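You operate a simulated robot arm through the tools that you are given. There is no shell and no other tool. Be economical: measure what you need, move in short steps, check, and stop when the job is done.

You are at the controls of a simulated robot arm. One attempt, no reset.

JOB
Put things in order on the end worktop. At the end: the green drink bottle stands where the pasta jar stood; the masher with purple handle stands where the red tomato stood; the pasta jar stands where the brown glass stood; the red tomato from the end worktop stands on top of the wooden board with black feet; the brown glass stands where the masher with purple handle stood; whatever was shut is shut again. Leave all else as you found it, and nothing knocked over.
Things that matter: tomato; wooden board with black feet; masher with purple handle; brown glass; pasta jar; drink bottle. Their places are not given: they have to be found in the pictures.

Only the result counts: the job must be done as asked and must still hold three seconds after the hand-in. Knocking over, shifting, dropping, spilling or breaking anything else fails it.

ROBOT AND FRAMES
A 6-joint arm with a two-finger parallel gripper, fixed in place. Base frame: the origin is at the foot of the arm, x ahead of it, y to its left, z up; the work surface is at about z = 0.9. Lengths are in m, angles in rad, forces in N, time in s.
With the tool pointing down near the work surface it reaches from about 0.24 to 0.64 m from the base axis. Its first joint turns from -1.152 to 1.152 rad. Payload 2.7 kg.
The tool frame sits at the grasp point between the pads (the TCP): z along the fingers, y along the line on which they close. The tips reach 0.023 m beyond it. The gripper opens to 0.094 m. The fingers are 0.038 m wide and 0.01 m thick; the gripper's body (0.054 by 0.096 m) begins 0.039 m behind the TCP.
Orientation is that of the tool frame in the base frame, as [roll, pitch, yaw] about the fixed x, y, z axes, in that order (R = Rz(yaw) Ry(pitch) Rx(roll)). With the fingers straight down and closing along the base's y, the tool's x points along the base's -x, its y along +y and its z along -z.

CONTROLS
- The arm moves only by the tool arm_command. Its argument "commands" is a list of rows, each a list of 7 numbers: the shift along the tool's x, y, z in m, then the turn, a rotation vector about the tool's x, y, z in rad, then the finger opening in m, from 0 to 0.094. In form: [[dx, dy, dz, rx, ry, rz, hand], ...]. A call has 1 to 20 rows; each row is the pose to reach, as a shift and turn from the pose commanded when the call began, along the tool's axes at that moment. Rows are played at 5 a second. More than 0.05 m and 0.15 rad between two rows, or a gripper value outside its range, and nothing of the call is played. A pose out of reach is approached as far as the arm can. The call stops where the force on the tool passes 40 N (or 10 N more than at its start, if that is more) or the arm is blocked; 0.2 s more then pass. Each finger travels about 0.045 m/s and halts on what it meets, pressing with about 41 N; the grip force reading is that of the motor and also rises with nothing between the fingers. The clock runs only during rows and for 0.2 s after the last one: add rows that repeat a pose to give the fingers time. The reply holds the time, the measured pose of the TCP, the force on the tool along the base axes, the opening and the grip force, in the units named above and with some noise, and new pictures: "pictures" is both (left out), scene, wrist or none.
- Cameras (640 x 400 px; columns grow to the right, rows downward): "scene" is fixed at [0.0828, -0.4354, 1.3974]; the picture's right is [0.77, -0.63, 0.00], its down [-0.39, -0.48, -0.79] and it looks along [0.50, 0.61, -0.62] (base axes); focal length 297 px, centre (320, 200). "wrist" rides on the gripper at [-0.039, 0, -0.044] in the tool frame; the picture's right is [0.00, -1.00, 0.00], its down [0.97, 0.00, -0.24] and it looks along [0.24, 0.00, 0.97] (tool axes); focal length 218 px, centre (320, 200).
- pixel_to_xyz(camera, pixels): for up to 12 pixels [column, row] of the newest picture of that camera ("zoom" is the newest enlarged one), the place [x, y, z] in the base frame of the surface seen there, good to about 0.002 m, but the place of the scene camera against the robot may be out by one fixed shift of up to 0.012 m in any direction. No time passes.
- close_up(camera, box): a new picture of the part [left, top, right, bottom] of that camera's present view, enlarged. No time passes.
- job_done(): hands the job in; it is judged then, once.

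Work in short steps. Measure before you move; look again where a grasp or a placing could have gone wrong, and mend it. You have 80 turns and 120 pictures in all, those below and enlarged ones among them. Open the gripper and draw the arm clear of the work before you hand the job in, unless the task says otherwise; then end with one line.

The tools are called after "Call:" by a JSON object that holds its "method" and its "body". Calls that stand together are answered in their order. arm_command: Moves the arm, as the interface text tells. Its arguments: {"type":"object","properties":{"commands":{"type":"array","items":{"type":"array","items":{"type":"number"}}},"pictures":{"type":"string","enum":["both","scene","wrist","none"]}},"required":["commands"]} The other tools are called the same way: pixel_to_xyz (camera, pixels) gives the place of the surface under pixels of a picture; close_up (camera, box) takes an enlarged picture of a part of a camera's view; job_done () hands the job in.

At the start:

```text
t: 0.0
ee_pos: [0.4657, 0.0702, 1.1799]
ee_rot: [-3.141, 0.002, 3.141]
contact_force: [0.9, -1.5, 0.5]
finger_gap: 0.0937
finger_force: 0.0
```

scene: 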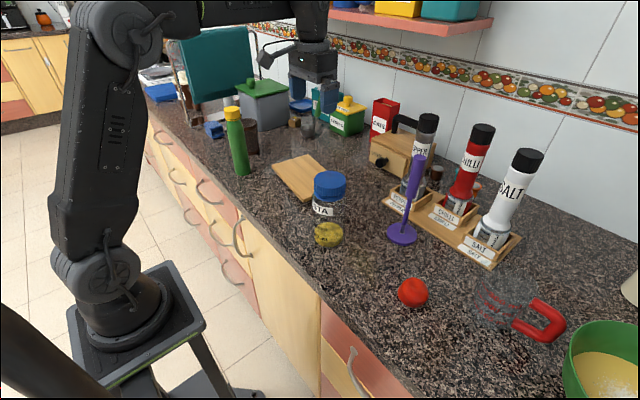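
wrist: 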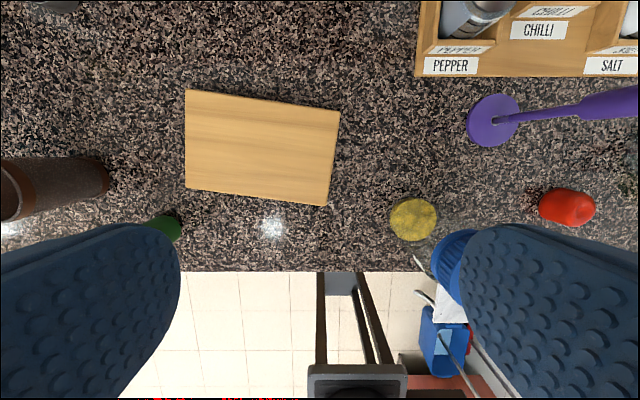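

The pictures show the tomato (413,292), jar (328,210), masher disc (402,233), board (300,177), green bottle (237,150) and brown glass (251,137). I measure them in both cameras.

Call:
{"method": "pixel_to_xyz", "body": {"camera": "scene", "pixels": [[413, 292], [330, 177], [328, 238], [402, 235], [417, 160], [300, 177], [232, 110], [240, 168], [252, 150], [410, 205], [314, 198], [274, 163]]}}

Call:
{"method": "pixel_to_xyz", "body": {"camera": "wrist", "pixels": [[566, 206], [414, 220], [495, 120], [187, 92], [339, 110], [326, 205], [186, 187], [104, 178], [165, 226], [450, 240], [30, 190], [565, 115]]}}

Call:
{"method": "close_up", "body": {"camera": "scene", "box": [200, 80, 360, 180]}}

Call:
{"method": "close_up", "body": {"camera": "scene", "box": [290, 150, 530, 320]}}

```text
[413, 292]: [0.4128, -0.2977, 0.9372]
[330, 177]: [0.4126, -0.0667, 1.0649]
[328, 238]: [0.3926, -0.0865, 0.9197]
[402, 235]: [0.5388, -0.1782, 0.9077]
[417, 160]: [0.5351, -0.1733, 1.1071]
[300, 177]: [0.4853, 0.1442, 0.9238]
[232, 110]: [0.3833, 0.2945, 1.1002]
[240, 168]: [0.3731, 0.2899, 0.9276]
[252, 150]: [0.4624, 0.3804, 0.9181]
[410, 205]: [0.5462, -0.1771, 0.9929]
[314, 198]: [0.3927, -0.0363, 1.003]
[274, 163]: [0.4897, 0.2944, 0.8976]
```

```text
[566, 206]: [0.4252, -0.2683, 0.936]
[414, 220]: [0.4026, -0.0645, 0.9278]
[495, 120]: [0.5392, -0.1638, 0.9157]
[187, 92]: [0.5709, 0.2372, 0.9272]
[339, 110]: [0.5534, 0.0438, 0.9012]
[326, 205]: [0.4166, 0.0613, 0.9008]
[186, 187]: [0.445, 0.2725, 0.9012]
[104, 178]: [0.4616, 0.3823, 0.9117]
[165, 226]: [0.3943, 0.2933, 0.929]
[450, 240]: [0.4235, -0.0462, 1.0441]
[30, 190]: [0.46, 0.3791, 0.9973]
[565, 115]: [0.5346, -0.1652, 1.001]
```

```text
4.00 times, centred on (280, 130) of scene
```

zoom: 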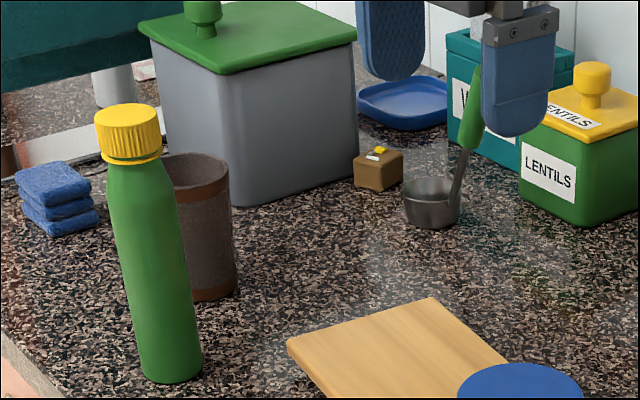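

```text
2.35 times, centred on (410, 235) of scene
```

zoom: 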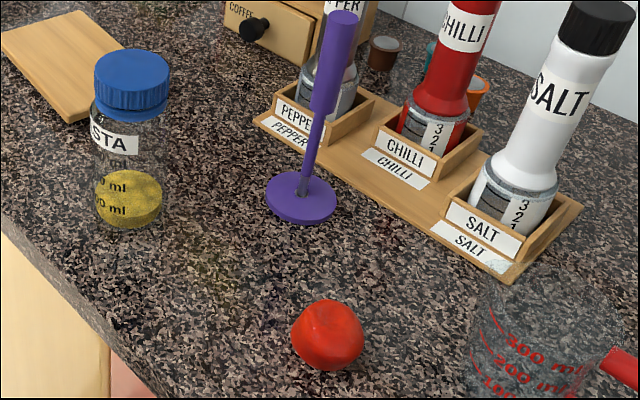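

Measurements agree roughly between cameras. I move the hand above the tomato at about (0.42,-0.29), keeping height, to look from above.

Call:
{"method": "arm_command", "body": {"commands": [[0.005, -0.045, 0, 0, 0, 0, 0.094], [0.01, -0.09, 0, 0, 0, 0, 0.094], [0.015, -0.135, 0, 0, 0, 0, 0.094], [0.02, -0.18, 0, 0, 0, 0, 0.094], [0.025, -0.225, 0, 0, 0, 0, 0.094], [0.03, -0.27, 0, 0, 0, 0, 0.094], [0.035, -0.315, 0, 0, 0, 0, 0.094], [0.04, -0.355, 0, 0, 0, 0, 0.094], [0.04, -0.355, 0, 0, 0, 0, 0.094]]}}

```text
t: 2.0
ee_pos: [0.4263, -0.2847, 1.1823]
ee_rot: [-3.14, -0.002, 3.141]
contact_force: [0.4, 0.0, 0.1]
finger_gap: 0.0941
finger_force: 0.0
```

scene: 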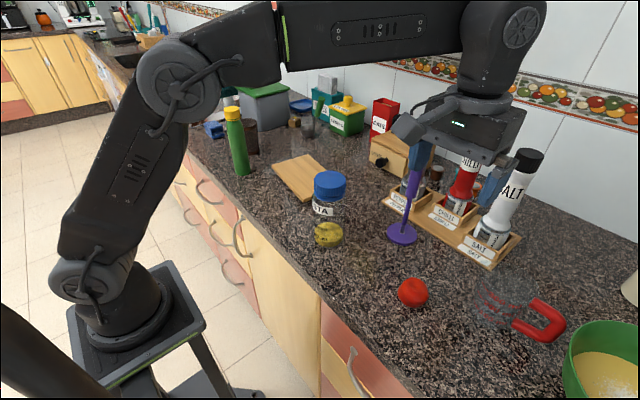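
wrist: 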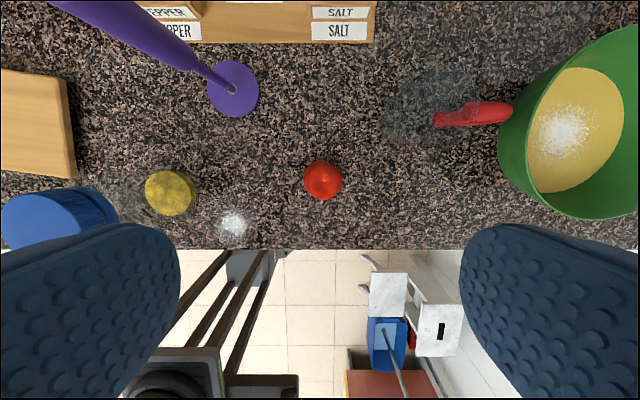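

The tomato now shows at (323,180), nearly in the hand's middle plane. I measure its edges and the masher and jar bottoms.

Call:
{"method": "pixel_to_xyz", "body": {"camera": "wrist", "pixels": [[306, 180], [340, 180], [323, 163], [323, 180], [323, 196], [211, 90], [256, 90], [234, 64], [234, 113], [150, 190], [192, 190], [170, 212]]}}

Call:
{"method": "pixel_to_xyz", "body": {"camera": "scene", "pixels": [[413, 280], [400, 292], [426, 292], [413, 303], [413, 292], [390, 236], [415, 236], [402, 242], [403, 227], [417, 157], [412, 157], [423, 157]]}}

Call:
{"method": "close_up", "body": {"camera": "wrist", "box": [280, 150, 368, 205]}}

```text
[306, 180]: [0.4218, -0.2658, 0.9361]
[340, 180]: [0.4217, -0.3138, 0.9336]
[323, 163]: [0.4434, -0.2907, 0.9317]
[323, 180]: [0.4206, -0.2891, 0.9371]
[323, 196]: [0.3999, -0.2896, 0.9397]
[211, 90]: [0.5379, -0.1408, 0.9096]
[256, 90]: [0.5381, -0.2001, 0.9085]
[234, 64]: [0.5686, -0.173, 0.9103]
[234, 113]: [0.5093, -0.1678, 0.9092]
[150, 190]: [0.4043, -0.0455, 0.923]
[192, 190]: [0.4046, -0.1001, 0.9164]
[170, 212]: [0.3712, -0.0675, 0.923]
```

```text
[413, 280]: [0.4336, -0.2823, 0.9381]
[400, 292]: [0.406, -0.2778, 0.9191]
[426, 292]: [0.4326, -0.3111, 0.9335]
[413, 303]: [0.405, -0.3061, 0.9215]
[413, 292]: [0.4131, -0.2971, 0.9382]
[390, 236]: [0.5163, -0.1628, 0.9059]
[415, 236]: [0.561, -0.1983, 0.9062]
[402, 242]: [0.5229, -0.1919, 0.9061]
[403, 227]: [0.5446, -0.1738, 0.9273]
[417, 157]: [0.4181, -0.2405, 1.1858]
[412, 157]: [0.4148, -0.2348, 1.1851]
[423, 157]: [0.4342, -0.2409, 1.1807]
```

```text
7.27 times, centred on (324, 178) of wrist
```

zoom: 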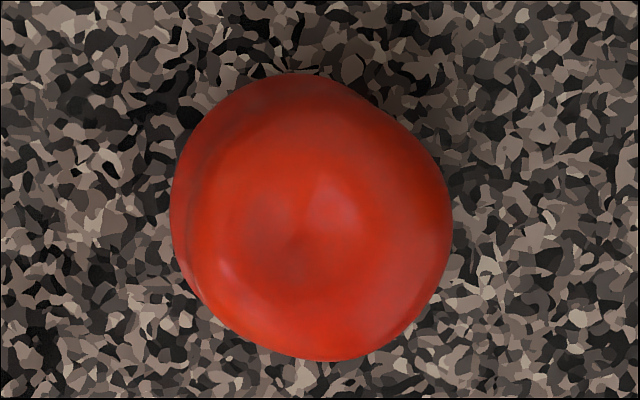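

The tomato is centred at (0.4215,-0.290), about 0.05 wide, with its top at about z 0.94. I go down over it to TCP z≈0.93.

Call:
{"method": "arm_command", "body": {"commands": [[0.004, -0.005, 0.045, 0, 0, 0, 0.094], [0.004, -0.005, 0.09, 0, 0, 0, 0.094], [0.004, -0.005, 0.135, 0, 0, 0, 0.094], [0.004, -0.005, 0.17, 0, 0, 0, 0.094], [0.004, -0.005, 0.2, 0, 0, 0, 0.094], [0.004, -0.005, 0.2, 0, 0, 0, 0.094]]}}

```text
t: 3.4
ee_pos: [0.4234, -0.2908, 0.9793]
ee_rot: [-3.141, 0.001, -3.14]
contact_force: [0.8, 0.1, -0.8]
finger_gap: 0.0939
finger_force: 0.0
```

scene: 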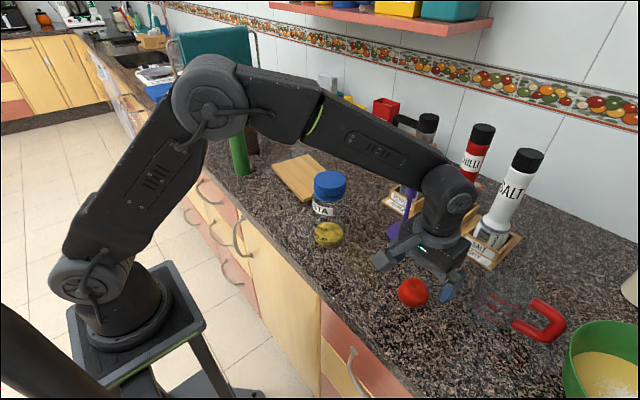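
wrist: 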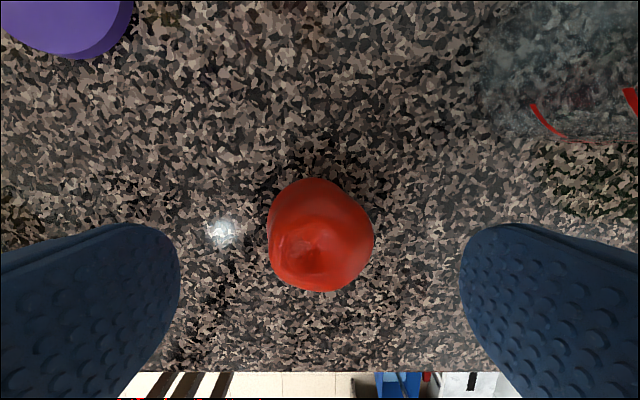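

The tomato is centred between the fingers at (320,236). I measure its top once more before going down.

Call:
{"method": "pixel_to_xyz", "body": {"camera": "wrist", "pixels": [[270, 240], [371, 240], [320, 181], [320, 288], [320, 240], [480, 330], [200, 250]]}}

Call:
{"method": "arm_command", "body": {"commands": [[0.001, 0, 0.02, 0, 0, 0, 0.094], [0.001, 0, 0.04, 0, 0, 0, 0.094], [0.001, 0, 0.051, 0, 0, 0, 0.094], [0.001, 0, 0.051, 0, 0, 0, 0.07], [0.001, 0, 0.051, 0, 0, 0, 0.05], [0.001, 0, 0.051, 0, 0, 0, 0.04], [0.001, 0, 0.051, 0, 0, 0, 0.04], [0.001, 0, 0.051, 0, 0, 0, 0.04]]}}

```text
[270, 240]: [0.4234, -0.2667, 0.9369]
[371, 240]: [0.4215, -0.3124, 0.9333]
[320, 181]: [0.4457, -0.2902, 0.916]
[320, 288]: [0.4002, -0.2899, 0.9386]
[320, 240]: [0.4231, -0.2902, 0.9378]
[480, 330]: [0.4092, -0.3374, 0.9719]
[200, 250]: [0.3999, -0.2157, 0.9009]
```

```text
t: 5.2
ee_pos: [0.4212, -0.289, 0.9274]
ee_rot: [3.142, -0.001, -3.14]
contact_force: [1.3, -0.4, 0.0]
finger_gap: 0.0529
finger_force: 41.6
```

scene: 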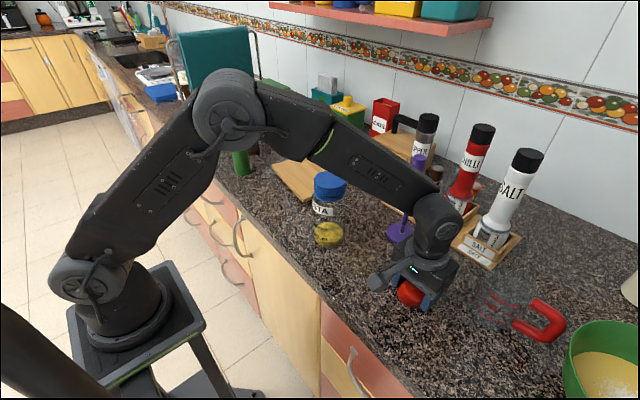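
wrist: 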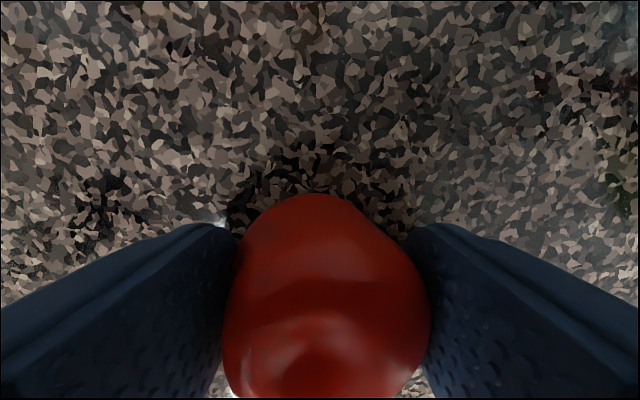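

The tomato is held (gap 0.053). I lift it straight up, then swing it left over the board, whose centre I estimate at (0.495,0.15).

Call:
{"method": "arm_command", "body": {"commands": [[0, 0, -0.02, 0, 0, 0, 0.04], [0, 0, -0.06, 0, 0, 0, 0.04], [0, 0, -0.1, 0, 0, 0, 0.04], [0, 0, -0.14, 0, 0, 0, 0.04], [0, 0, -0.18, 0, 0, 0, 0.04], [0, 0, -0.22, 0, 0, 0, 0.04], [0, 0, -0.25, 0, 0, 0, 0.04], [0, 0.03, -0.25, 0, 0, 0, 0.04], [0, 0.07, -0.25, 0, 0, 0, 0.04], [0, 0.11, -0.25, 0, 0, 0, 0.04], [0, 0.15, -0.25, 0, 0, 0, 0.04], [0, 0.19, -0.25, 0, 0, 0, 0.04], [0, 0.23, -0.25, 0, 0, 0, 0.04], [0, 0.27, -0.25, 0, 0, 0, 0.04], [-0.01, 0.31, -0.25, 0, 0, 0, 0.04], [-0.025, 0.35, -0.25, 0, 0, 0, 0.04], [-0.04, 0.39, -0.25, 0, 0, 0, 0.04], [-0.055, 0.42, -0.25, 0, 0, 0, 0.04], [-0.07, 0.44, -0.25, 0, 0, 0, 0.04], [-0.07, 0.44, -0.25, 0, 0, 0, 0.04]]}}

```text
t: 9.4
ee_pos: [0.4904, 0.1515, 1.1784]
ee_rot: [3.142, 0.0, -3.141]
contact_force: [0.3, 0.1, -1.0]
finger_gap: 0.0523
finger_force: 41.1
```

scene: 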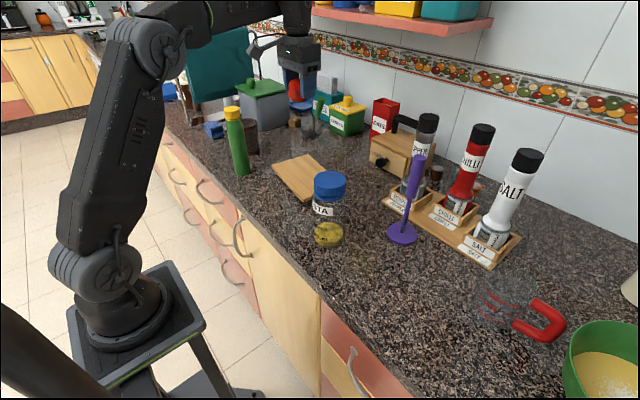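
wrist: 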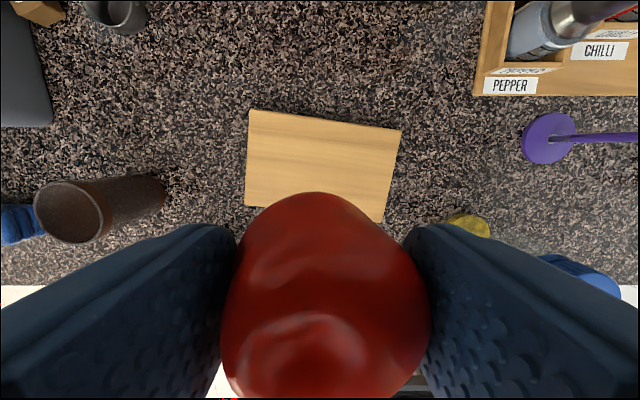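

The board spans (247,112), (399,131), (384,220) and (246,203) in the wrist view. I measure points just inside it, plus the glass and masher while they are in view.

Call:
{"method": "pixel_to_xyz", "body": {"camera": "wrist", "pixels": [[252, 116], [394, 134], [380, 216], [249, 200], [320, 160], [550, 119], [550, 158], [525, 138], [70, 181], [70, 240], [40, 210], [98, 215]]}}

Call:
{"method": "pixel_to_xyz", "body": {"camera": "scene", "pixels": [[418, 156], [330, 173], [330, 178], [251, 121], [231, 109], [250, 96], [418, 165]]}}

```text
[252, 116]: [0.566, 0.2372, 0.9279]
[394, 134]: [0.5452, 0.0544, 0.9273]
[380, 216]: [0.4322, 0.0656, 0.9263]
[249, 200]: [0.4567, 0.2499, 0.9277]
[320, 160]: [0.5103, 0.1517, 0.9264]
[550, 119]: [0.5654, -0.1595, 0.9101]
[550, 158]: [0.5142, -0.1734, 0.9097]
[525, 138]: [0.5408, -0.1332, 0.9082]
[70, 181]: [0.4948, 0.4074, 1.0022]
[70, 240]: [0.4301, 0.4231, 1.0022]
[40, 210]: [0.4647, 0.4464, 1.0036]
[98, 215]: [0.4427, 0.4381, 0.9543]
```

```text
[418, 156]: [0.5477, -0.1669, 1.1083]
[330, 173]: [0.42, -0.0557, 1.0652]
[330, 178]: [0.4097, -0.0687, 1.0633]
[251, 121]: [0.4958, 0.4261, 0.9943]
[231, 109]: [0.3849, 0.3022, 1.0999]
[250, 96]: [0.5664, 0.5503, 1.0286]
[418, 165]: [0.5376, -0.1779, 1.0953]
```

The board's centre is (0.50,0.152) with its top at z 0.927, 0.026 above the counter. I lower the tomato to TCP z≈0.954 and let go slowly.

Call:
{"method": "arm_command", "body": {"commands": [[-0.005, 0, 0.04, 0, 0, 0, 0.04], [-0.005, 0, 0.08, 0, 0, 0, 0.04], [-0.005, 0, 0.12, 0, 0, 0, 0.04], [-0.005, 0, 0.15, 0, 0, 0, 0.04], [-0.005, 0, 0.18, 0, 0, 0, 0.04], [-0.005, 0, 0.2, 0, 0, 0, 0.04], [-0.005, 0, 0.215, 0, 0, 0, 0.04], [-0.005, 0, 0.22, 0, 0, 0, 0.04], [-0.005, 0, 0.224, 0, 0, 0, 0.04], [-0.005, 0, 0.224, 0, 0, 0, 0.04]]}}

```text
t: 11.5
ee_pos: [0.4975, 0.1501, 0.9604]
ee_rot: [3.138, 0.016, -3.141]
contact_force: [0.4, 0.6, 1.9]
finger_gap: 0.049
finger_force: 40.6
stopped in row 10: the force on the tool passed its limit (the readings are from after the stop); the commanded pose is now the measured one
```

scene: 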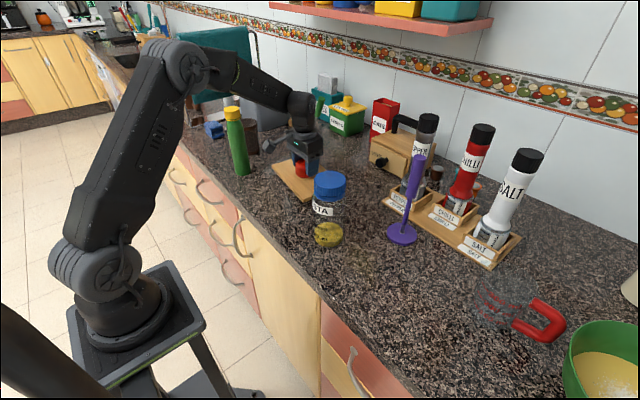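
wrist: 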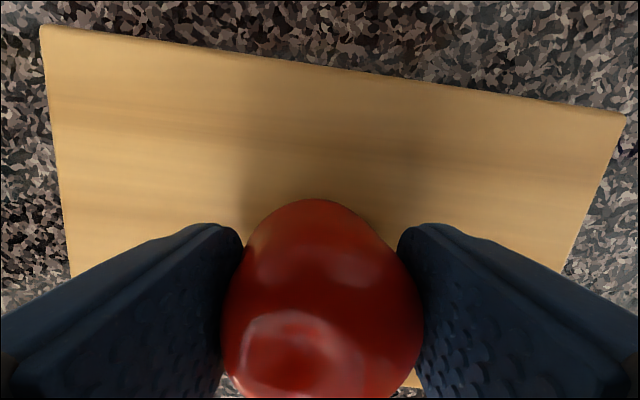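

Contact was felt with force settled near 2 N, so the tomato is resting on the board. I open the fingers slowly and rise.

Call:
{"method": "arm_command", "body": {"commands": [[0, 0, 0, 0, 0, 0, 0.05], [0, 0, 0, 0, 0, 0, 0.06], [0, 0, 0, 0, 0, 0, 0.075], [0, 0, 0, 0, 0, 0, 0.094], [0, 0, 0, 0, 0, 0, 0.094], [0, 0, -0.02, 0, 0, 0, 0.094], [0, 0, -0.06, 0, 0, 0, 0.094], [0, 0, -0.1, 0, 0, 0, 0.094], [0, 0, -0.14, 0, 0, 0, 0.094], [0, 0, -0.18, 0, 0, 0, 0.094], [0, 0, -0.22, 0, 0, 0, 0.094], [0, 0, -0.22, 0, 0, 0, 0.094]]}}

```text
t: 14.1
ee_pos: [0.4966, 0.1518, 1.1789]
ee_rot: [3.139, 0.015, 3.141]
contact_force: [0.1, 0.1, -0.5]
finger_gap: 0.094
finger_force: 0.3
```

scene: 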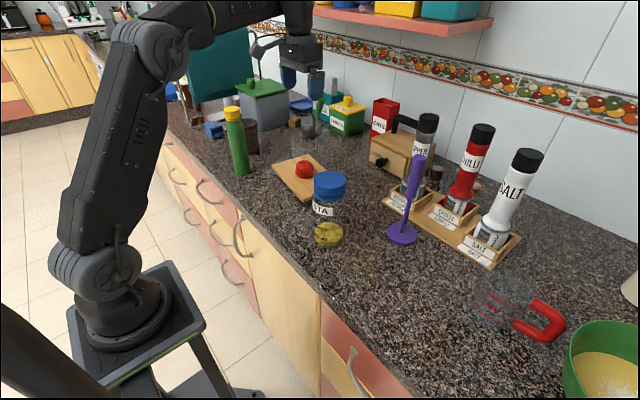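
wrist: 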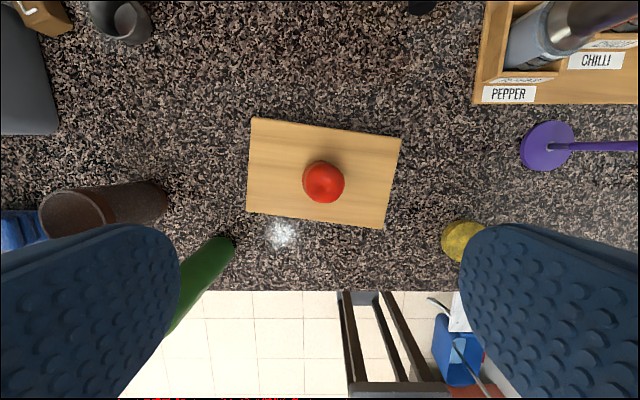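

The tomato stands on the board and the board has not moved. Next is the masher, so I measure the spice jars near it, the masher top, and how far the gripper's grey side block at (258,47) sticks out.

Call:
{"method": "pixel_to_xyz", "body": {"camera": "scene", "pixels": [[427, 117], [423, 140], [418, 158], [414, 175], [258, 47], [300, 45], [480, 130], [415, 190], [408, 215]]}}

Call:
{"method": "close_up", "body": {"camera": "scene", "box": [230, 0, 350, 75]}}

Call:
{"method": "close_up", "body": {"camera": "scene", "box": [360, 100, 520, 200]}}

```text
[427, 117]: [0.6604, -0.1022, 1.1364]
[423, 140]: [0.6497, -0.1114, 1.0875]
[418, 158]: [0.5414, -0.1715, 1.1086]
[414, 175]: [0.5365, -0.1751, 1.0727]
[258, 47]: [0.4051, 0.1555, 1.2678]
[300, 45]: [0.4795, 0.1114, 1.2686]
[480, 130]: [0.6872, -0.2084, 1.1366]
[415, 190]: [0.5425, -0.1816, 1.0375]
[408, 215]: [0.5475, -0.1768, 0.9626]
```

```text
5.33 times, centred on (290, 38) of scene
```

zoom: 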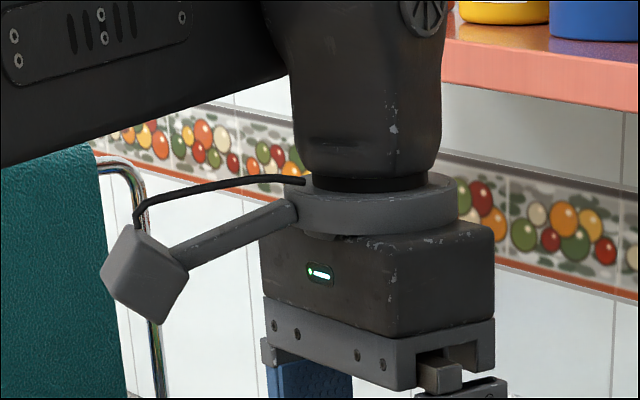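

```text
4.00 times, centred on (440, 150) of scene
```

zoom: 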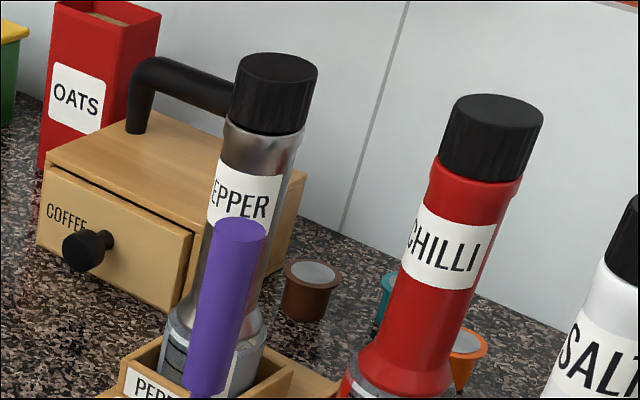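

The masher top is at about z 1.11 and the pepper jar is 0.11 m beyond it, so there is room. I level the tool (pitch 0.015) and move above the masher at (0.54,-0.17).

Call:
{"method": "arm_command", "body": {"commands": [[-0.005, -0.04, -0.01, 0, 0.015, 0, 0.094], [-0.01, -0.08, -0.02, 0, 0.015, 0, 0.094], [-0.015, -0.12, -0.02, 0, 0.015, 0, 0.094], [-0.02, -0.16, -0.02, 0, 0.015, 0, 0.094], [-0.025, -0.2, -0.02, 0, 0.015, 0, 0.094], [-0.03, -0.24, -0.02, 0, 0.015, 0, 0.094], [-0.035, -0.28, -0.02, 0, 0.015, 0, 0.094], [-0.043, -0.322, -0.02, 0, 0.015, 0, 0.094], [-0.043, -0.322, -0.02, 0, 0.015, 0, 0.094]]}}

```text
t: 16.1
ee_pos: [0.5318, -0.1714, 1.1956]
ee_rot: [3.14, -0.002, 3.14]
contact_force: [0.4, 0.7, 0.4]
finger_gap: 0.094
finger_force: 0.1
out of reach, approached as far as the arm can: row 8, 9
```

scene: 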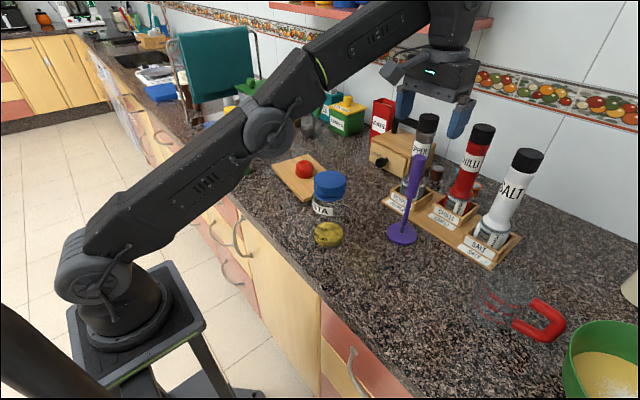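
wrist: 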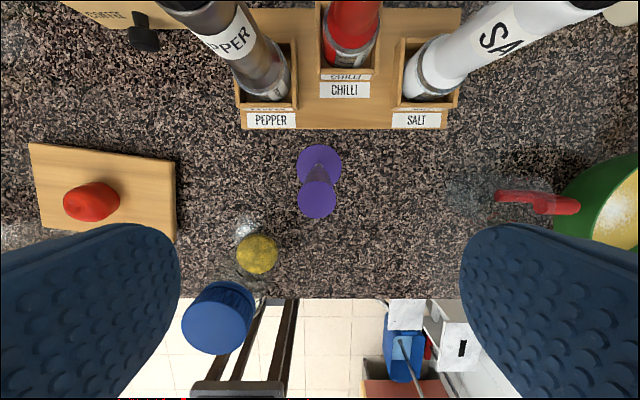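

The masher top disc is at (317,200) and its base at (319,165). I measure both.

Call:
{"method": "pixel_to_xyz", "body": {"camera": "wrist", "pixels": [[317, 200], [301, 200], [333, 200], [317, 185], [317, 214], [299, 163], [340, 163], [319, 147], [223, 315], [250, 315], [220, 285], [223, 350]]}}

```text
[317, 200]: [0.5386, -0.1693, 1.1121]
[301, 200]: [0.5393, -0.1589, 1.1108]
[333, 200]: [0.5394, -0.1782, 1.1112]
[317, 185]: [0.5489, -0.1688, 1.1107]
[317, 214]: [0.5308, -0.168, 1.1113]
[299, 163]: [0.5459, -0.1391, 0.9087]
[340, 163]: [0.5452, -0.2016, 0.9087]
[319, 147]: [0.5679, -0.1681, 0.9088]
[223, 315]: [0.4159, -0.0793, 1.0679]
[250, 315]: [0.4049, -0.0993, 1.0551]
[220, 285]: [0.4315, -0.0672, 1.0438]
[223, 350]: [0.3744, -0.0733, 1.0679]
```

The handle top is centred at (0.5395,-0.169) at z 1.111. I come down part way with the same x and y to see where the reading lands.

Call:
{"method": "arm_command", "body": {"commands": [[0, 0, 0.03, 0, 0, 0, 0.094], [0, 0, 0.06, 0, 0, 0, 0.094], [0, 0, 0.06, 0, 0, 0, 0.094]], "pictures": "wrist"}}

```text
t: 16.9
ee_pos: [0.5319, -0.1703, 1.137]
ee_rot: [3.136, -0.002, -3.141]
contact_force: [0.0, 0.3, -0.3]
finger_gap: 0.0942
finger_force: 0.0
```

wrist: 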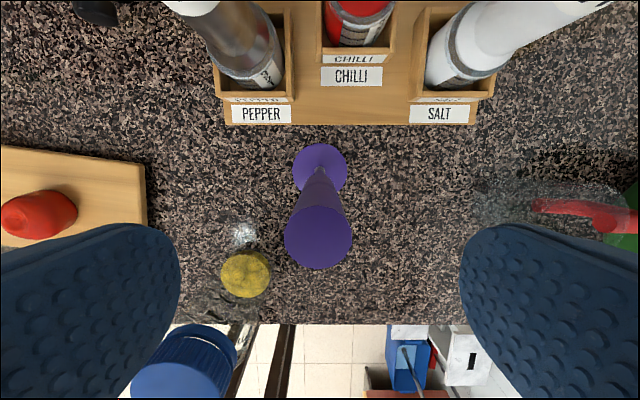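

The x reading is 0.532, so I shift 0.0075 forward, go down to z≈1.083 and close on the handle.

Call:
{"method": "arm_command", "body": {"commands": [[-0.0075, 0.001, 0.02, 0, 0, 0, 0.094], [-0.0075, 0.001, 0.04, 0, 0, 0, 0.094], [-0.0075, 0.001, 0.054, 0, 0, 0, 0.094], [-0.0075, 0.001, 0.054, 0, 0, 0, 0.07], [-0.0075, 0.001, 0.054, 0, 0, 0, 0.05], [-0.0075, 0.001, 0.054, 0, 0, 0, 0.03], [-0.0075, 0.001, 0.054, 0, 0, 0, 0.01], [-0.0075, 0.001, 0.054, 0, 0, 0, 0.01], [-0.0075, 0.001, 0.054, 0, 0, 0, 0.01], [-0.0075, 0.001, 0.054, 0, 0, 0, 0.01]]}}

```text
t: 19.1
ee_pos: [0.5389, -0.1693, 1.0817]
ee_rot: [3.139, -0.001, 3.141]
contact_force: [0.1, -0.2, 0.2]
finger_gap: 0.0265
finger_force: 41.2
```

scene: 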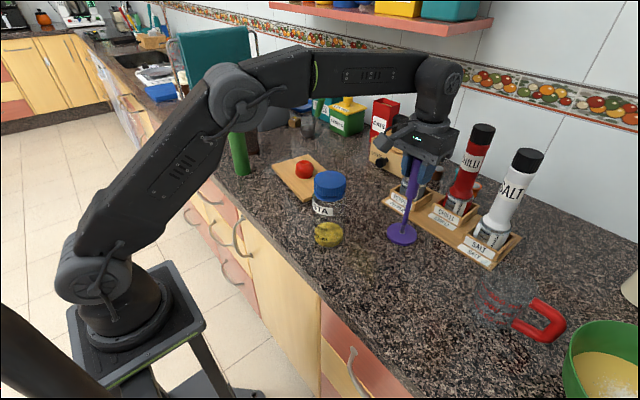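
wrist: 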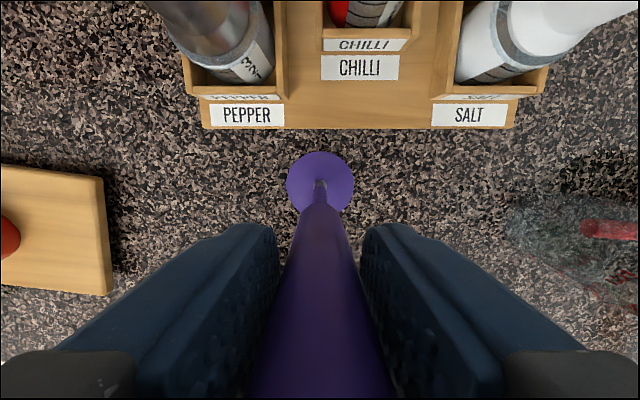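

The masher is held (gap 0.0265). I lift it 0.05 and carry it to the tomato's old place, TCP (0.4215,-0.289).

Call:
{"method": "arm_command", "body": {"commands": [[0, 0, -0.01, 0, 0, 0, 0.01], [0, 0, -0.03, 0, 0, 0, 0.01], [0, 0, -0.05, 0, 0, 0, 0.01], [0.02, -0.02, -0.05, 0, 0, 0, 0.01], [0.04, -0.04, -0.05, 0, 0, 0, 0.01], [0.06, -0.06, -0.05, 0, 0, 0, 0.01], [0.08, -0.08, -0.05, 0, 0, 0, 0.01], [0.1, -0.1, -0.05, 0, 0, 0, 0.01], [0.1175, -0.12, -0.05, 0, 0, 0, 0.01], [0.1175, -0.12, -0.05, 0, 0, 0, 0.01], [0.1175, -0.12, -0.03, 0, 0, 0, 0.01], [0.1175, -0.12, -0.015, 0, 0, 0, 0.01], [0.1175, -0.12, -0.006, 0, 0, 0, 0.01], [0.1175, -0.12, -0.006, 0, 0, 0, 0.01]]}}

```text
t: 22.1
ee_pos: [0.4242, -0.2904, 1.0881]
ee_rot: [3.138, 0.0, -3.141]
contact_force: [-0.6, 0.1, -1.2]
finger_gap: 0.0265
finger_force: 40.6
```

scene: 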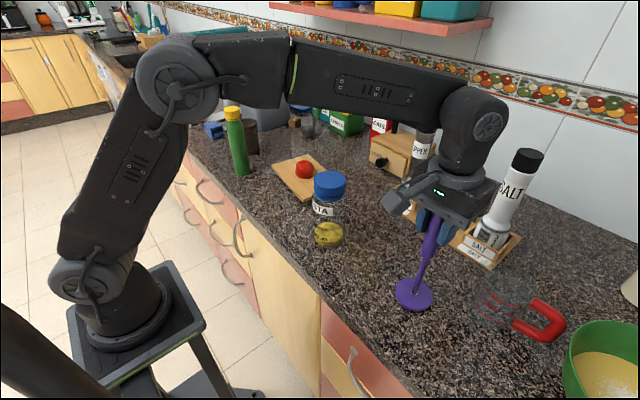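
wrist: 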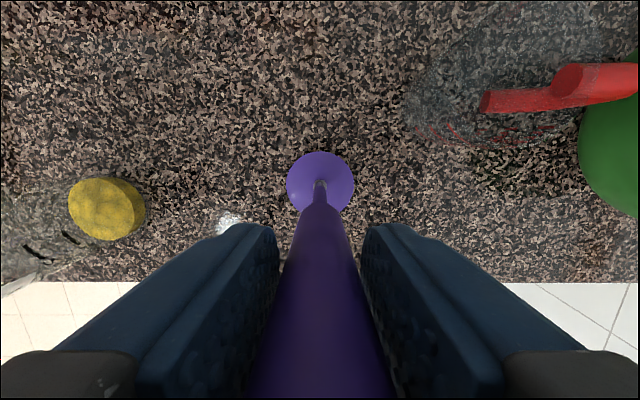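

The masher hovers over the spot. I check its base disc at (320,182) against the wanted (0.4215,-0.290).

Call:
{"method": "pixel_to_xyz", "body": {"camera": "wrist", "pixels": [[290, 178], [350, 178], [320, 154], [305, 207], [335, 207]]}}

Call:
{"method": "arm_command", "body": {"commands": [[0.001, 0, 0.003, 0, 0, 0, 0.01], [0.001, 0, 0.006, 0, 0, 0, 0.01], [0.001, 0, 0.006, 0, 0, 0, 0.01]], "pictures": "none"}}

```text
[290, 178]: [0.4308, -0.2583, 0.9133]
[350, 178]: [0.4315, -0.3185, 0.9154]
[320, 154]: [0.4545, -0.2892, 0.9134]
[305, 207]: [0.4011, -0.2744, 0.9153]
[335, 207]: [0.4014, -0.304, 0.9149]
```

```text
t: 22.9
ee_pos: [0.4218, -0.2895, 1.0826]
ee_rot: [-3.14, 0.002, 3.141]
contact_force: [-1.7, 3.1, 13.5]
finger_gap: 0.0261
finger_force: 41.3
```

The base sits within about 2 mm of the spot and 13.5 N shows it is on the counter. I open slowly and rise.

Call:
{"method": "arm_command", "body": {"commands": [[0, 0, 0, 0, 0, 0, 0.03], [0, 0, 0, 0, 0, 0, 0.045], [0, 0, 0, 0, 0, 0, 0.065], [0, 0, 0, 0, 0, 0, 0.085], [0, 0, 0, 0, 0, 0, 0.094], [0, 0, 0, 0, 0, 0, 0.094], [0, 0, -0.02, 0, 0, 0, 0.094], [0, 0, -0.05, 0, 0, 0, 0.094], [0, 0, -0.08, 0, 0, 0, 0.094], [0, 0, -0.11, 0, 0, 0, 0.094], [0, 0, -0.11, 0, 0, 0, 0.094]]}}

```text
t: 25.3
ee_pos: [0.4229, -0.2889, 1.1912]
ee_rot: [3.138, -0.002, -3.142]
contact_force: [-0.1, 0.0, -0.6]
finger_gap: 0.094
finger_force: 0.1
```

scene: 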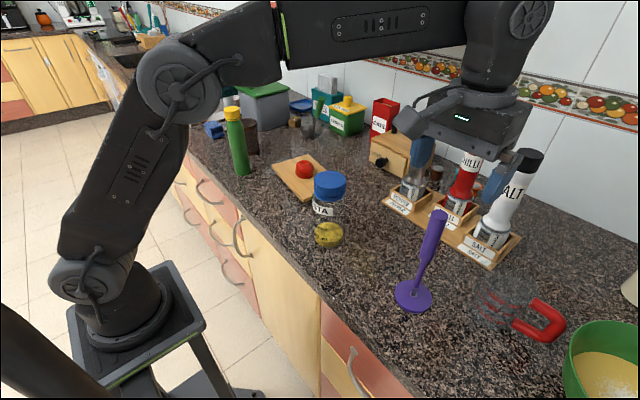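
wrist: 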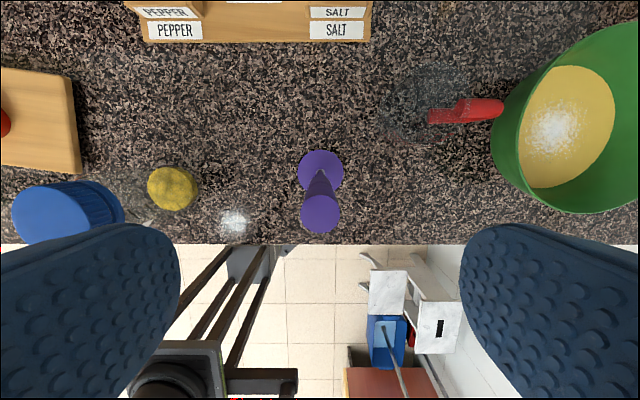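

The masher stands in the tomato's place. Now I move across to the brown glass at about (0.463,0.414), stopping at (0.42,0.34) to look from above.

Call:
{"method": "arm_command", "body": {"commands": [[0, 0.04, 0, 0, 0, 0, 0.094], [0, 0.085, 0, 0, 0, 0, 0.094], [0, 0.13, 0, 0, 0, 0, 0.094], [0, 0.175, 0, 0, 0, 0, 0.094], [0, 0.22, 0, 0, 0, 0, 0.094], [0, 0.265, 0, 0, 0, 0, 0.094], [0, 0.31, 0, 0, 0, 0, 0.094], [0, 0.355, 0, 0, 0, 0, 0.094], [0, 0.4, 0, 0, 0, 0, 0.094], [0, 0.445, 0, 0, 0, 0, 0.094], [0, 0.49, 0, 0, 0, 0, 0.094], [0, 0.535, 0, 0, 0, 0, 0.094], [0, 0.58, 0, 0, 0, 0, 0.094], [0, 0.625, 0, 0, 0, 0, 0.094], [0, 0.63, 0, 0, 0, 0, 0.094], [0, 0.63, 0, 0, 0, 0, 0.094]]}}

```text
t: 28.7
ee_pos: [0.4224, 0.3393, 1.1924]
ee_rot: [3.14, -0.002, 3.141]
contact_force: [0.0, -0.1, 0.1]
finger_gap: 0.0941
finger_force: 0.0
```

scene: 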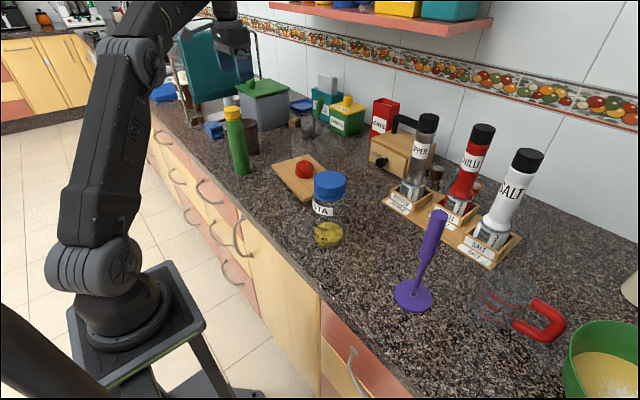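
wrist: 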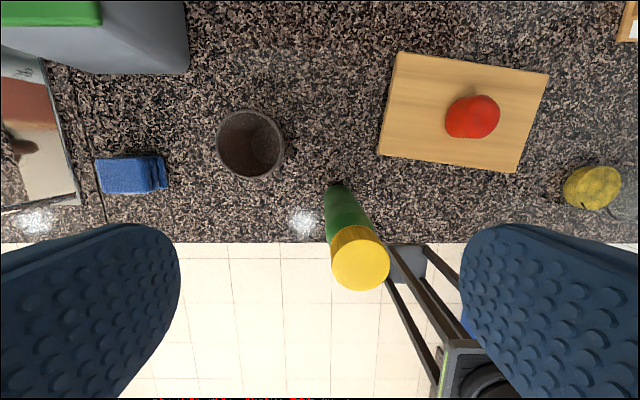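

Here the glass is open at (250,143), the bottle cap at (360,258), the cloths at (130,175) and the bin at (130,60). I measure them all.

Call:
{"method": "pixel_to_xyz", "body": {"camera": "wrist", "pixels": [[219, 143], [281, 143], [250, 111], [250, 178], [250, 148], [360, 232], [360, 288], [333, 262], [388, 262], [164, 175], [186, 70], [100, 20]]}}

Call:
{"method": "close_up", "body": {"camera": "wrist", "box": [200, 95, 300, 195]}}

```text
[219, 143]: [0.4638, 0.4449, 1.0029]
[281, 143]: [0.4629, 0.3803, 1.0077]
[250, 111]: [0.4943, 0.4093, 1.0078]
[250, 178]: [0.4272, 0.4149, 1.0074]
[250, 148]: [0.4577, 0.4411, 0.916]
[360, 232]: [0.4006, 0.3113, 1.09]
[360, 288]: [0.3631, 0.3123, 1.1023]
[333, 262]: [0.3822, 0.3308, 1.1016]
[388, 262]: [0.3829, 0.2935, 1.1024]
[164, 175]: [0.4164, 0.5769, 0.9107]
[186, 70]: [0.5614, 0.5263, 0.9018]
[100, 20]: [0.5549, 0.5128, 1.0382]
```

```text
4.00 times, centred on (250, 145) of wrist
```

zoom: 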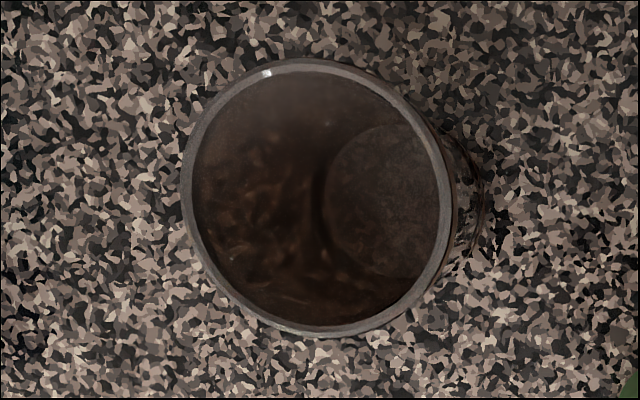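

The glass rim is centred at (0.461,0.4125) with its top at 1.007; the bottle cap at (0.382,0.312) stays clear of the fingers if they close along y. I come down in a diagonal to z≈1.07 over the glass.

Call:
{"method": "arm_command", "body": {"commands": [[-0.009, 0.025, 0.02, 0, 0, 0, 0.094], [-0.0176, 0.05, 0.04, 0, 0, 0, 0.094], [-0.023, 0.057, 0.065, 0, 0, 0, 0.094], [-0.028, 0.063, 0.09, 0, 0, 0, 0.094], [-0.0386, 0.073, 0.12, 0, 0, 0, 0.094], [-0.0386, 0.073, 0.12, 0, 0, 0, 0.094]]}}

```text
t: 30.1
ee_pos: [0.456, 0.4113, 1.0702]
ee_rot: [3.138, -0.001, 3.139]
contact_force: [0.0, 0.0, -0.1]
finger_gap: 0.0939
finger_force: 0.0
out of reach, approached as far as the arm can: row 2
```

scene: 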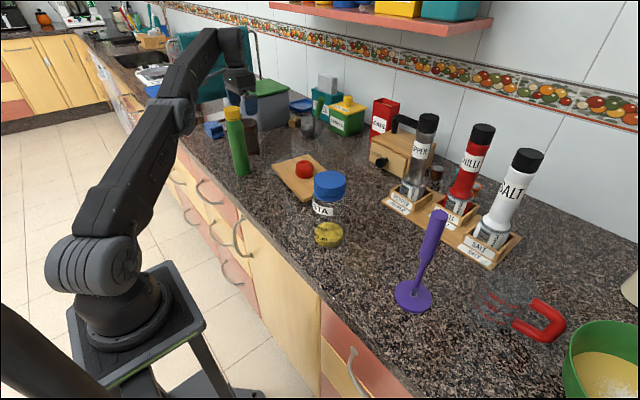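
wrist: 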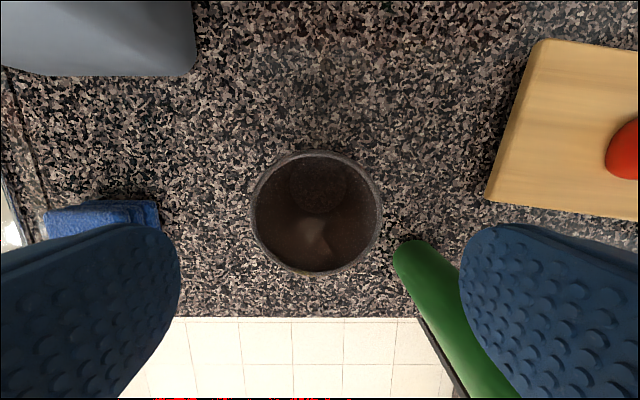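

Reach is good here. I measure the rim again, centred at about (316,211), and the bottle's base.

Call:
{"method": "pixel_to_xyz", "body": {"camera": "wrist", "pixels": [[252, 212], [380, 212], [316, 152], [316, 274], [330, 155], [310, 170], [400, 250], [440, 250], [318, 200]]}}

```text
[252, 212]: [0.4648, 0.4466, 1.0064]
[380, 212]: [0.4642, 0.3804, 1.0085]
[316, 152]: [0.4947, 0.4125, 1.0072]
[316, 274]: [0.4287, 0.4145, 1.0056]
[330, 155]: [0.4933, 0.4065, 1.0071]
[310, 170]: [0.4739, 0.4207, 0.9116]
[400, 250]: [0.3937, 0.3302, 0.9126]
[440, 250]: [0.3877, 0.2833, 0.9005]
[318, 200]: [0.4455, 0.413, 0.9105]
```

The glass is centred at (0.4617,0.4135). I lower to z≈0.98 and close gently in steps.

Call:
{"method": "arm_command", "body": {"commands": [[-0.0057, 0.002, 0.02, 0, 0, 0, 0.094], [-0.0057, 0.002, 0.045, 0, 0, 0, 0.094], [-0.0057, 0.002, 0.07, 0, 0, 0, 0.094], [-0.0057, 0.002, 0.089, 0, 0, 0, 0.094], [-0.0057, 0.002, 0.089, 0, 0, 0, 0.08], [-0.0057, 0.002, 0.089, 0, 0, 0, 0.07], [-0.0057, 0.002, 0.089, 0, 0, 0, 0.06], [-0.0057, 0.002, 0.089, 0, 0, 0, 0.055], [-0.0057, 0.002, 0.089, 0, 0, 0, 0.055]]}}

```text
t: 32.1
ee_pos: [0.4664, 0.4182, 0.9846]
ee_rot: [3.137, -0.003, 3.14]
contact_force: [1.1, -0.5, -0.3]
finger_gap: 0.0689
finger_force: 41.0
out of reach, approached as far as the arm can: row 1
```

scene: 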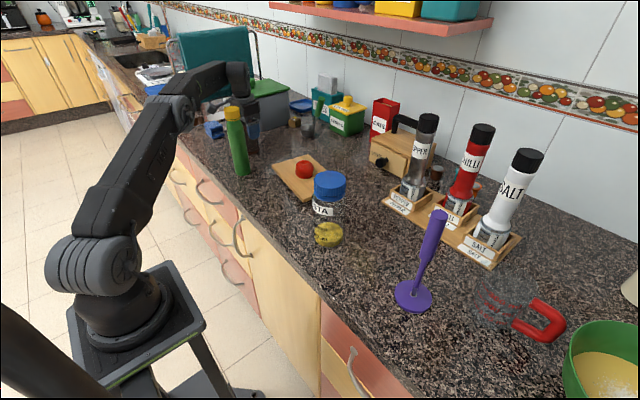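
wrist: 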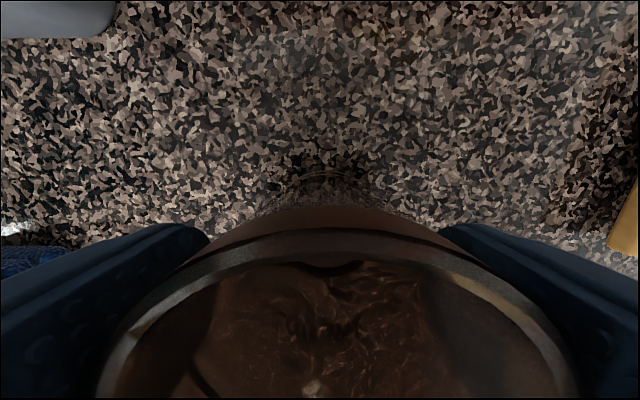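

The glass is gripped (gap 0.069). The TCP reads (0.4664,0.4182), so I check where the rim lies relative to the hand.

Call:
{"method": "pixel_to_xyz", "body": {"camera": "wrist", "pixels": [[340, 233], [340, 240], [180, 300], [500, 290], [110, 380], [565, 380], [340, 215]]}}

Call:
{"method": "close_up", "body": {"camera": "wrist", "box": [60, 160, 620, 400]}}

```text
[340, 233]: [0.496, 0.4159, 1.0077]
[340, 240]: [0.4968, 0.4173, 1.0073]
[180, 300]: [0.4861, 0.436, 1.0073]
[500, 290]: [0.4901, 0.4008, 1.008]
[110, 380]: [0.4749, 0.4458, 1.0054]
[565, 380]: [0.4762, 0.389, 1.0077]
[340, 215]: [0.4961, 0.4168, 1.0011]
```

```text
1.14 times, centred on (340, 280) of wrist
```

zoom: 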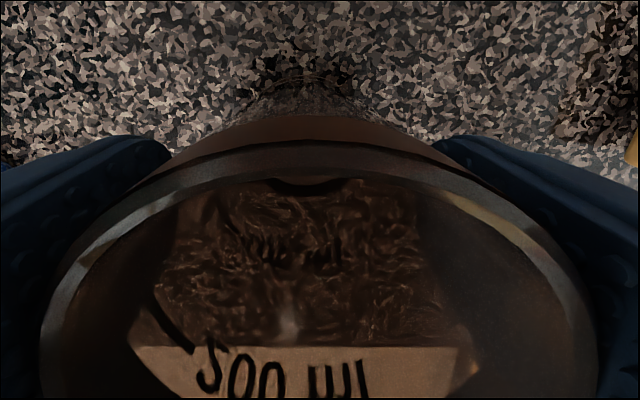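

Glass centre sits at TCP+(-0.0035,-0.0005). I lift it, then carry it left-to-right over the board at TCP z≈1.09 to above the masher's old place, TCP (0.5425,-0.170), keeping clear of the bottle and jar.

Call:
{"method": "arm_command", "body": {"commands": [[0, 0, -0.015, 0, 0, 0, 0.055], [0, -0.005, -0.04, 0, 0, 0, 0.055], [0, -0.015, -0.07, 0, 0, 0, 0.055], [0, -0.03, -0.1, 0, 0, 0, 0.055], [-0.005, -0.07, -0.105, 0, 0, 0, 0.055], [-0.015, -0.11, -0.105, 0, 0, 0, 0.055], [-0.025, -0.15, -0.105, 0, 0, 0, 0.055], [-0.035, -0.19, -0.105, 0, 0, 0, 0.055], [-0.045, -0.23, -0.105, 0, 0, 0, 0.055], [-0.055, -0.27, -0.105, 0, 0, 0, 0.055], [-0.065, -0.31, -0.105, 0, 0, 0, 0.055], [-0.076, -0.35, -0.105, 0, 0, 0, 0.055], [-0.076, -0.39, -0.105, 0, 0, 0, 0.055], [-0.076, -0.43, -0.105, 0, 0, 0, 0.055], [-0.076, -0.47, -0.105, 0, 0, 0, 0.055], [-0.076, -0.51, -0.105, 0, 0, 0, 0.055], [-0.076, -0.55, -0.105, 0, 0, 0, 0.055], [-0.076, -0.588, -0.105, 0, 0, 0, 0.055], [-0.076, -0.588, -0.105, 0, 0, 0, 0.055]]}}

```text
t: 36.1
ee_pos: [0.541, -0.1721, 1.0857]
ee_rot: [3.138, -0.002, -3.141]
contact_force: [-0.5, -0.3, -2.2]
finger_gap: 0.0693
finger_force: 41.2
```

scene: 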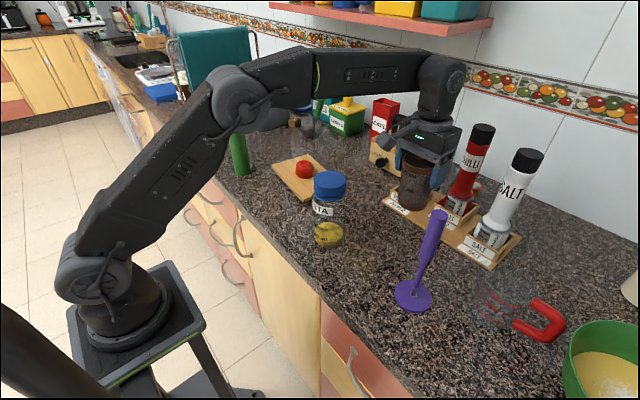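
wrist: 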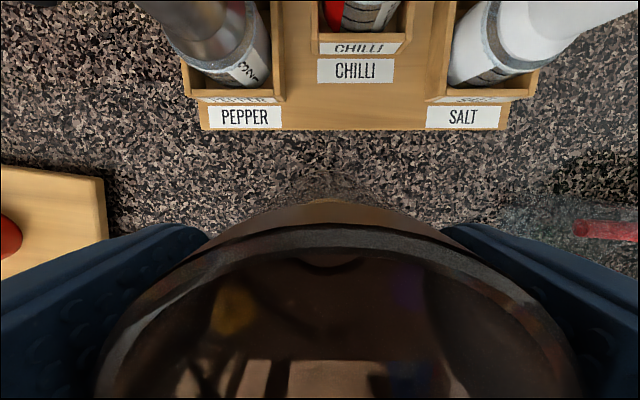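

The glass is over the spot; TCP (0.541,-0.172). I shift 1-2 mm and lower to the grasp height of z≈0.985, and measure the rack's front edge at (350,128) to confirm clearance.

Call:
{"method": "pixel_to_xyz", "body": {"camera": "wrist", "pixels": [[300, 129], [440, 129], [340, 228], [320, 200]]}}

Call:
{"method": "arm_command", "body": {"commands": [[-0.001, 0.001, 0.03, 0, 0, 0, 0.055], [-0.001, 0.001, 0.06, 0, 0, 0, 0.055], [-0.001, 0.001, 0.08, 0, 0, 0, 0.055], [-0.001, 0.001, 0.09, 0, 0, 0, 0.055], [-0.001, 0.001, 0.096, 0, 0, 0, 0.055], [-0.001, 0.001, 0.1, 0, 0, 0, 0.055], [-0.001, 0.001, 0.103, 0, 0, 0, 0.055], [-0.001, 0.001, 0.103, 0, 0, 0, 0.055]]}}

```text
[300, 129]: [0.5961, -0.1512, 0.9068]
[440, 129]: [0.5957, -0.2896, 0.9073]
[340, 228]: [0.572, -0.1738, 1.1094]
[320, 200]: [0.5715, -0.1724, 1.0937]
```

```text
t: 37.9
ee_pos: [0.5414, -0.1713, 0.9859]
ee_rot: [3.139, -0.001, -3.141]
contact_force: [-0.2, -0.2, -2.4]
finger_gap: 0.0693
finger_force: 40.9
```

scene: 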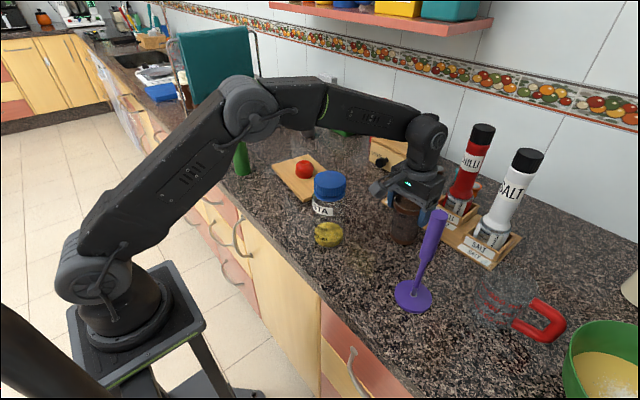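
wrist: 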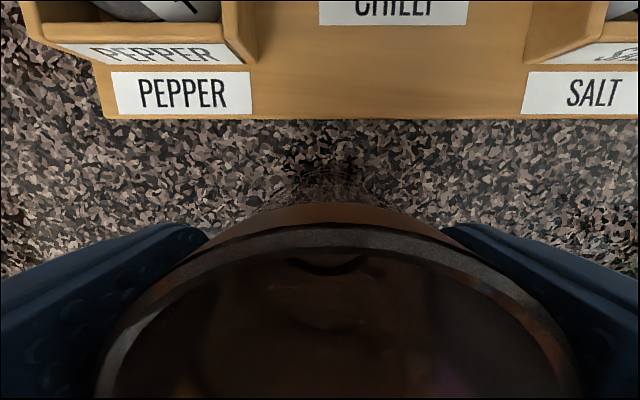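

The force still shows the hanging weight (-2.4 N), so the glass is not down yet. I ease down in 1 mm steps to 3 mm.

Call:
{"method": "arm_command", "body": {"commands": [[0, 0, 0.001, 0, 0, 0, 0.055], [0, 0, 0.002, 0, 0, 0, 0.055], [0, 0, 0.003, 0, 0, 0, 0.055], [0, 0, 0.003, 0, 0, 0, 0.055]], "pictures": "none"}}

```text
t: 38.9
ee_pos: [0.5441, -0.1718, 0.983]
ee_rot: [3.14, 0.001, -3.14]
contact_force: [-4.3, -2.6, 17.0]
finger_gap: 0.0692
finger_force: 41.5
```

The glass now presses on the counter (17 N). I open slowly and rise.

Call:
{"method": "arm_command", "body": {"commands": [[0, 0, 0, 0, 0, 0, 0.07], [0, 0, 0, 0, 0, 0, 0.08], [0, 0, 0, 0, 0, 0, 0.09], [0, 0, 0, 0, 0, 0, 0.094], [0, 0, 0, 0, 0, 0, 0.094], [0, 0, -0.02, 0, 0, 0, 0.094], [0, 0, -0.06, 0, 0, 0, 0.094], [0, 0, -0.1, 0, 0, 0, 0.094], [0, 0, -0.14, 0, 0, 0, 0.094], [0.02, 0, -0.17, 0, 0, 0, 0.094], [0.02, 0, -0.17, 0, 0, 0, 0.094]]}}

```text
t: 41.3
ee_pos: [0.5248, -0.1716, 1.1489]
ee_rot: [3.14, -0.001, -3.141]
contact_force: [-0.2, -0.1, -0.5]
finger_gap: 0.0939
finger_force: 0.0
```

scene: 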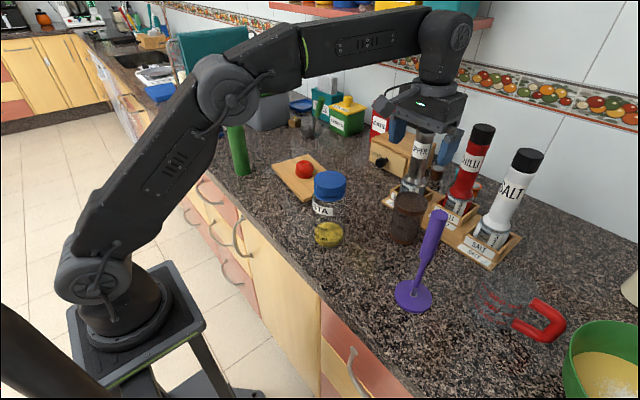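
wrist: 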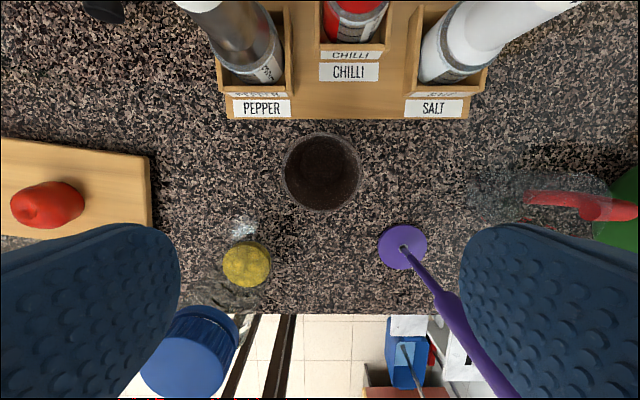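

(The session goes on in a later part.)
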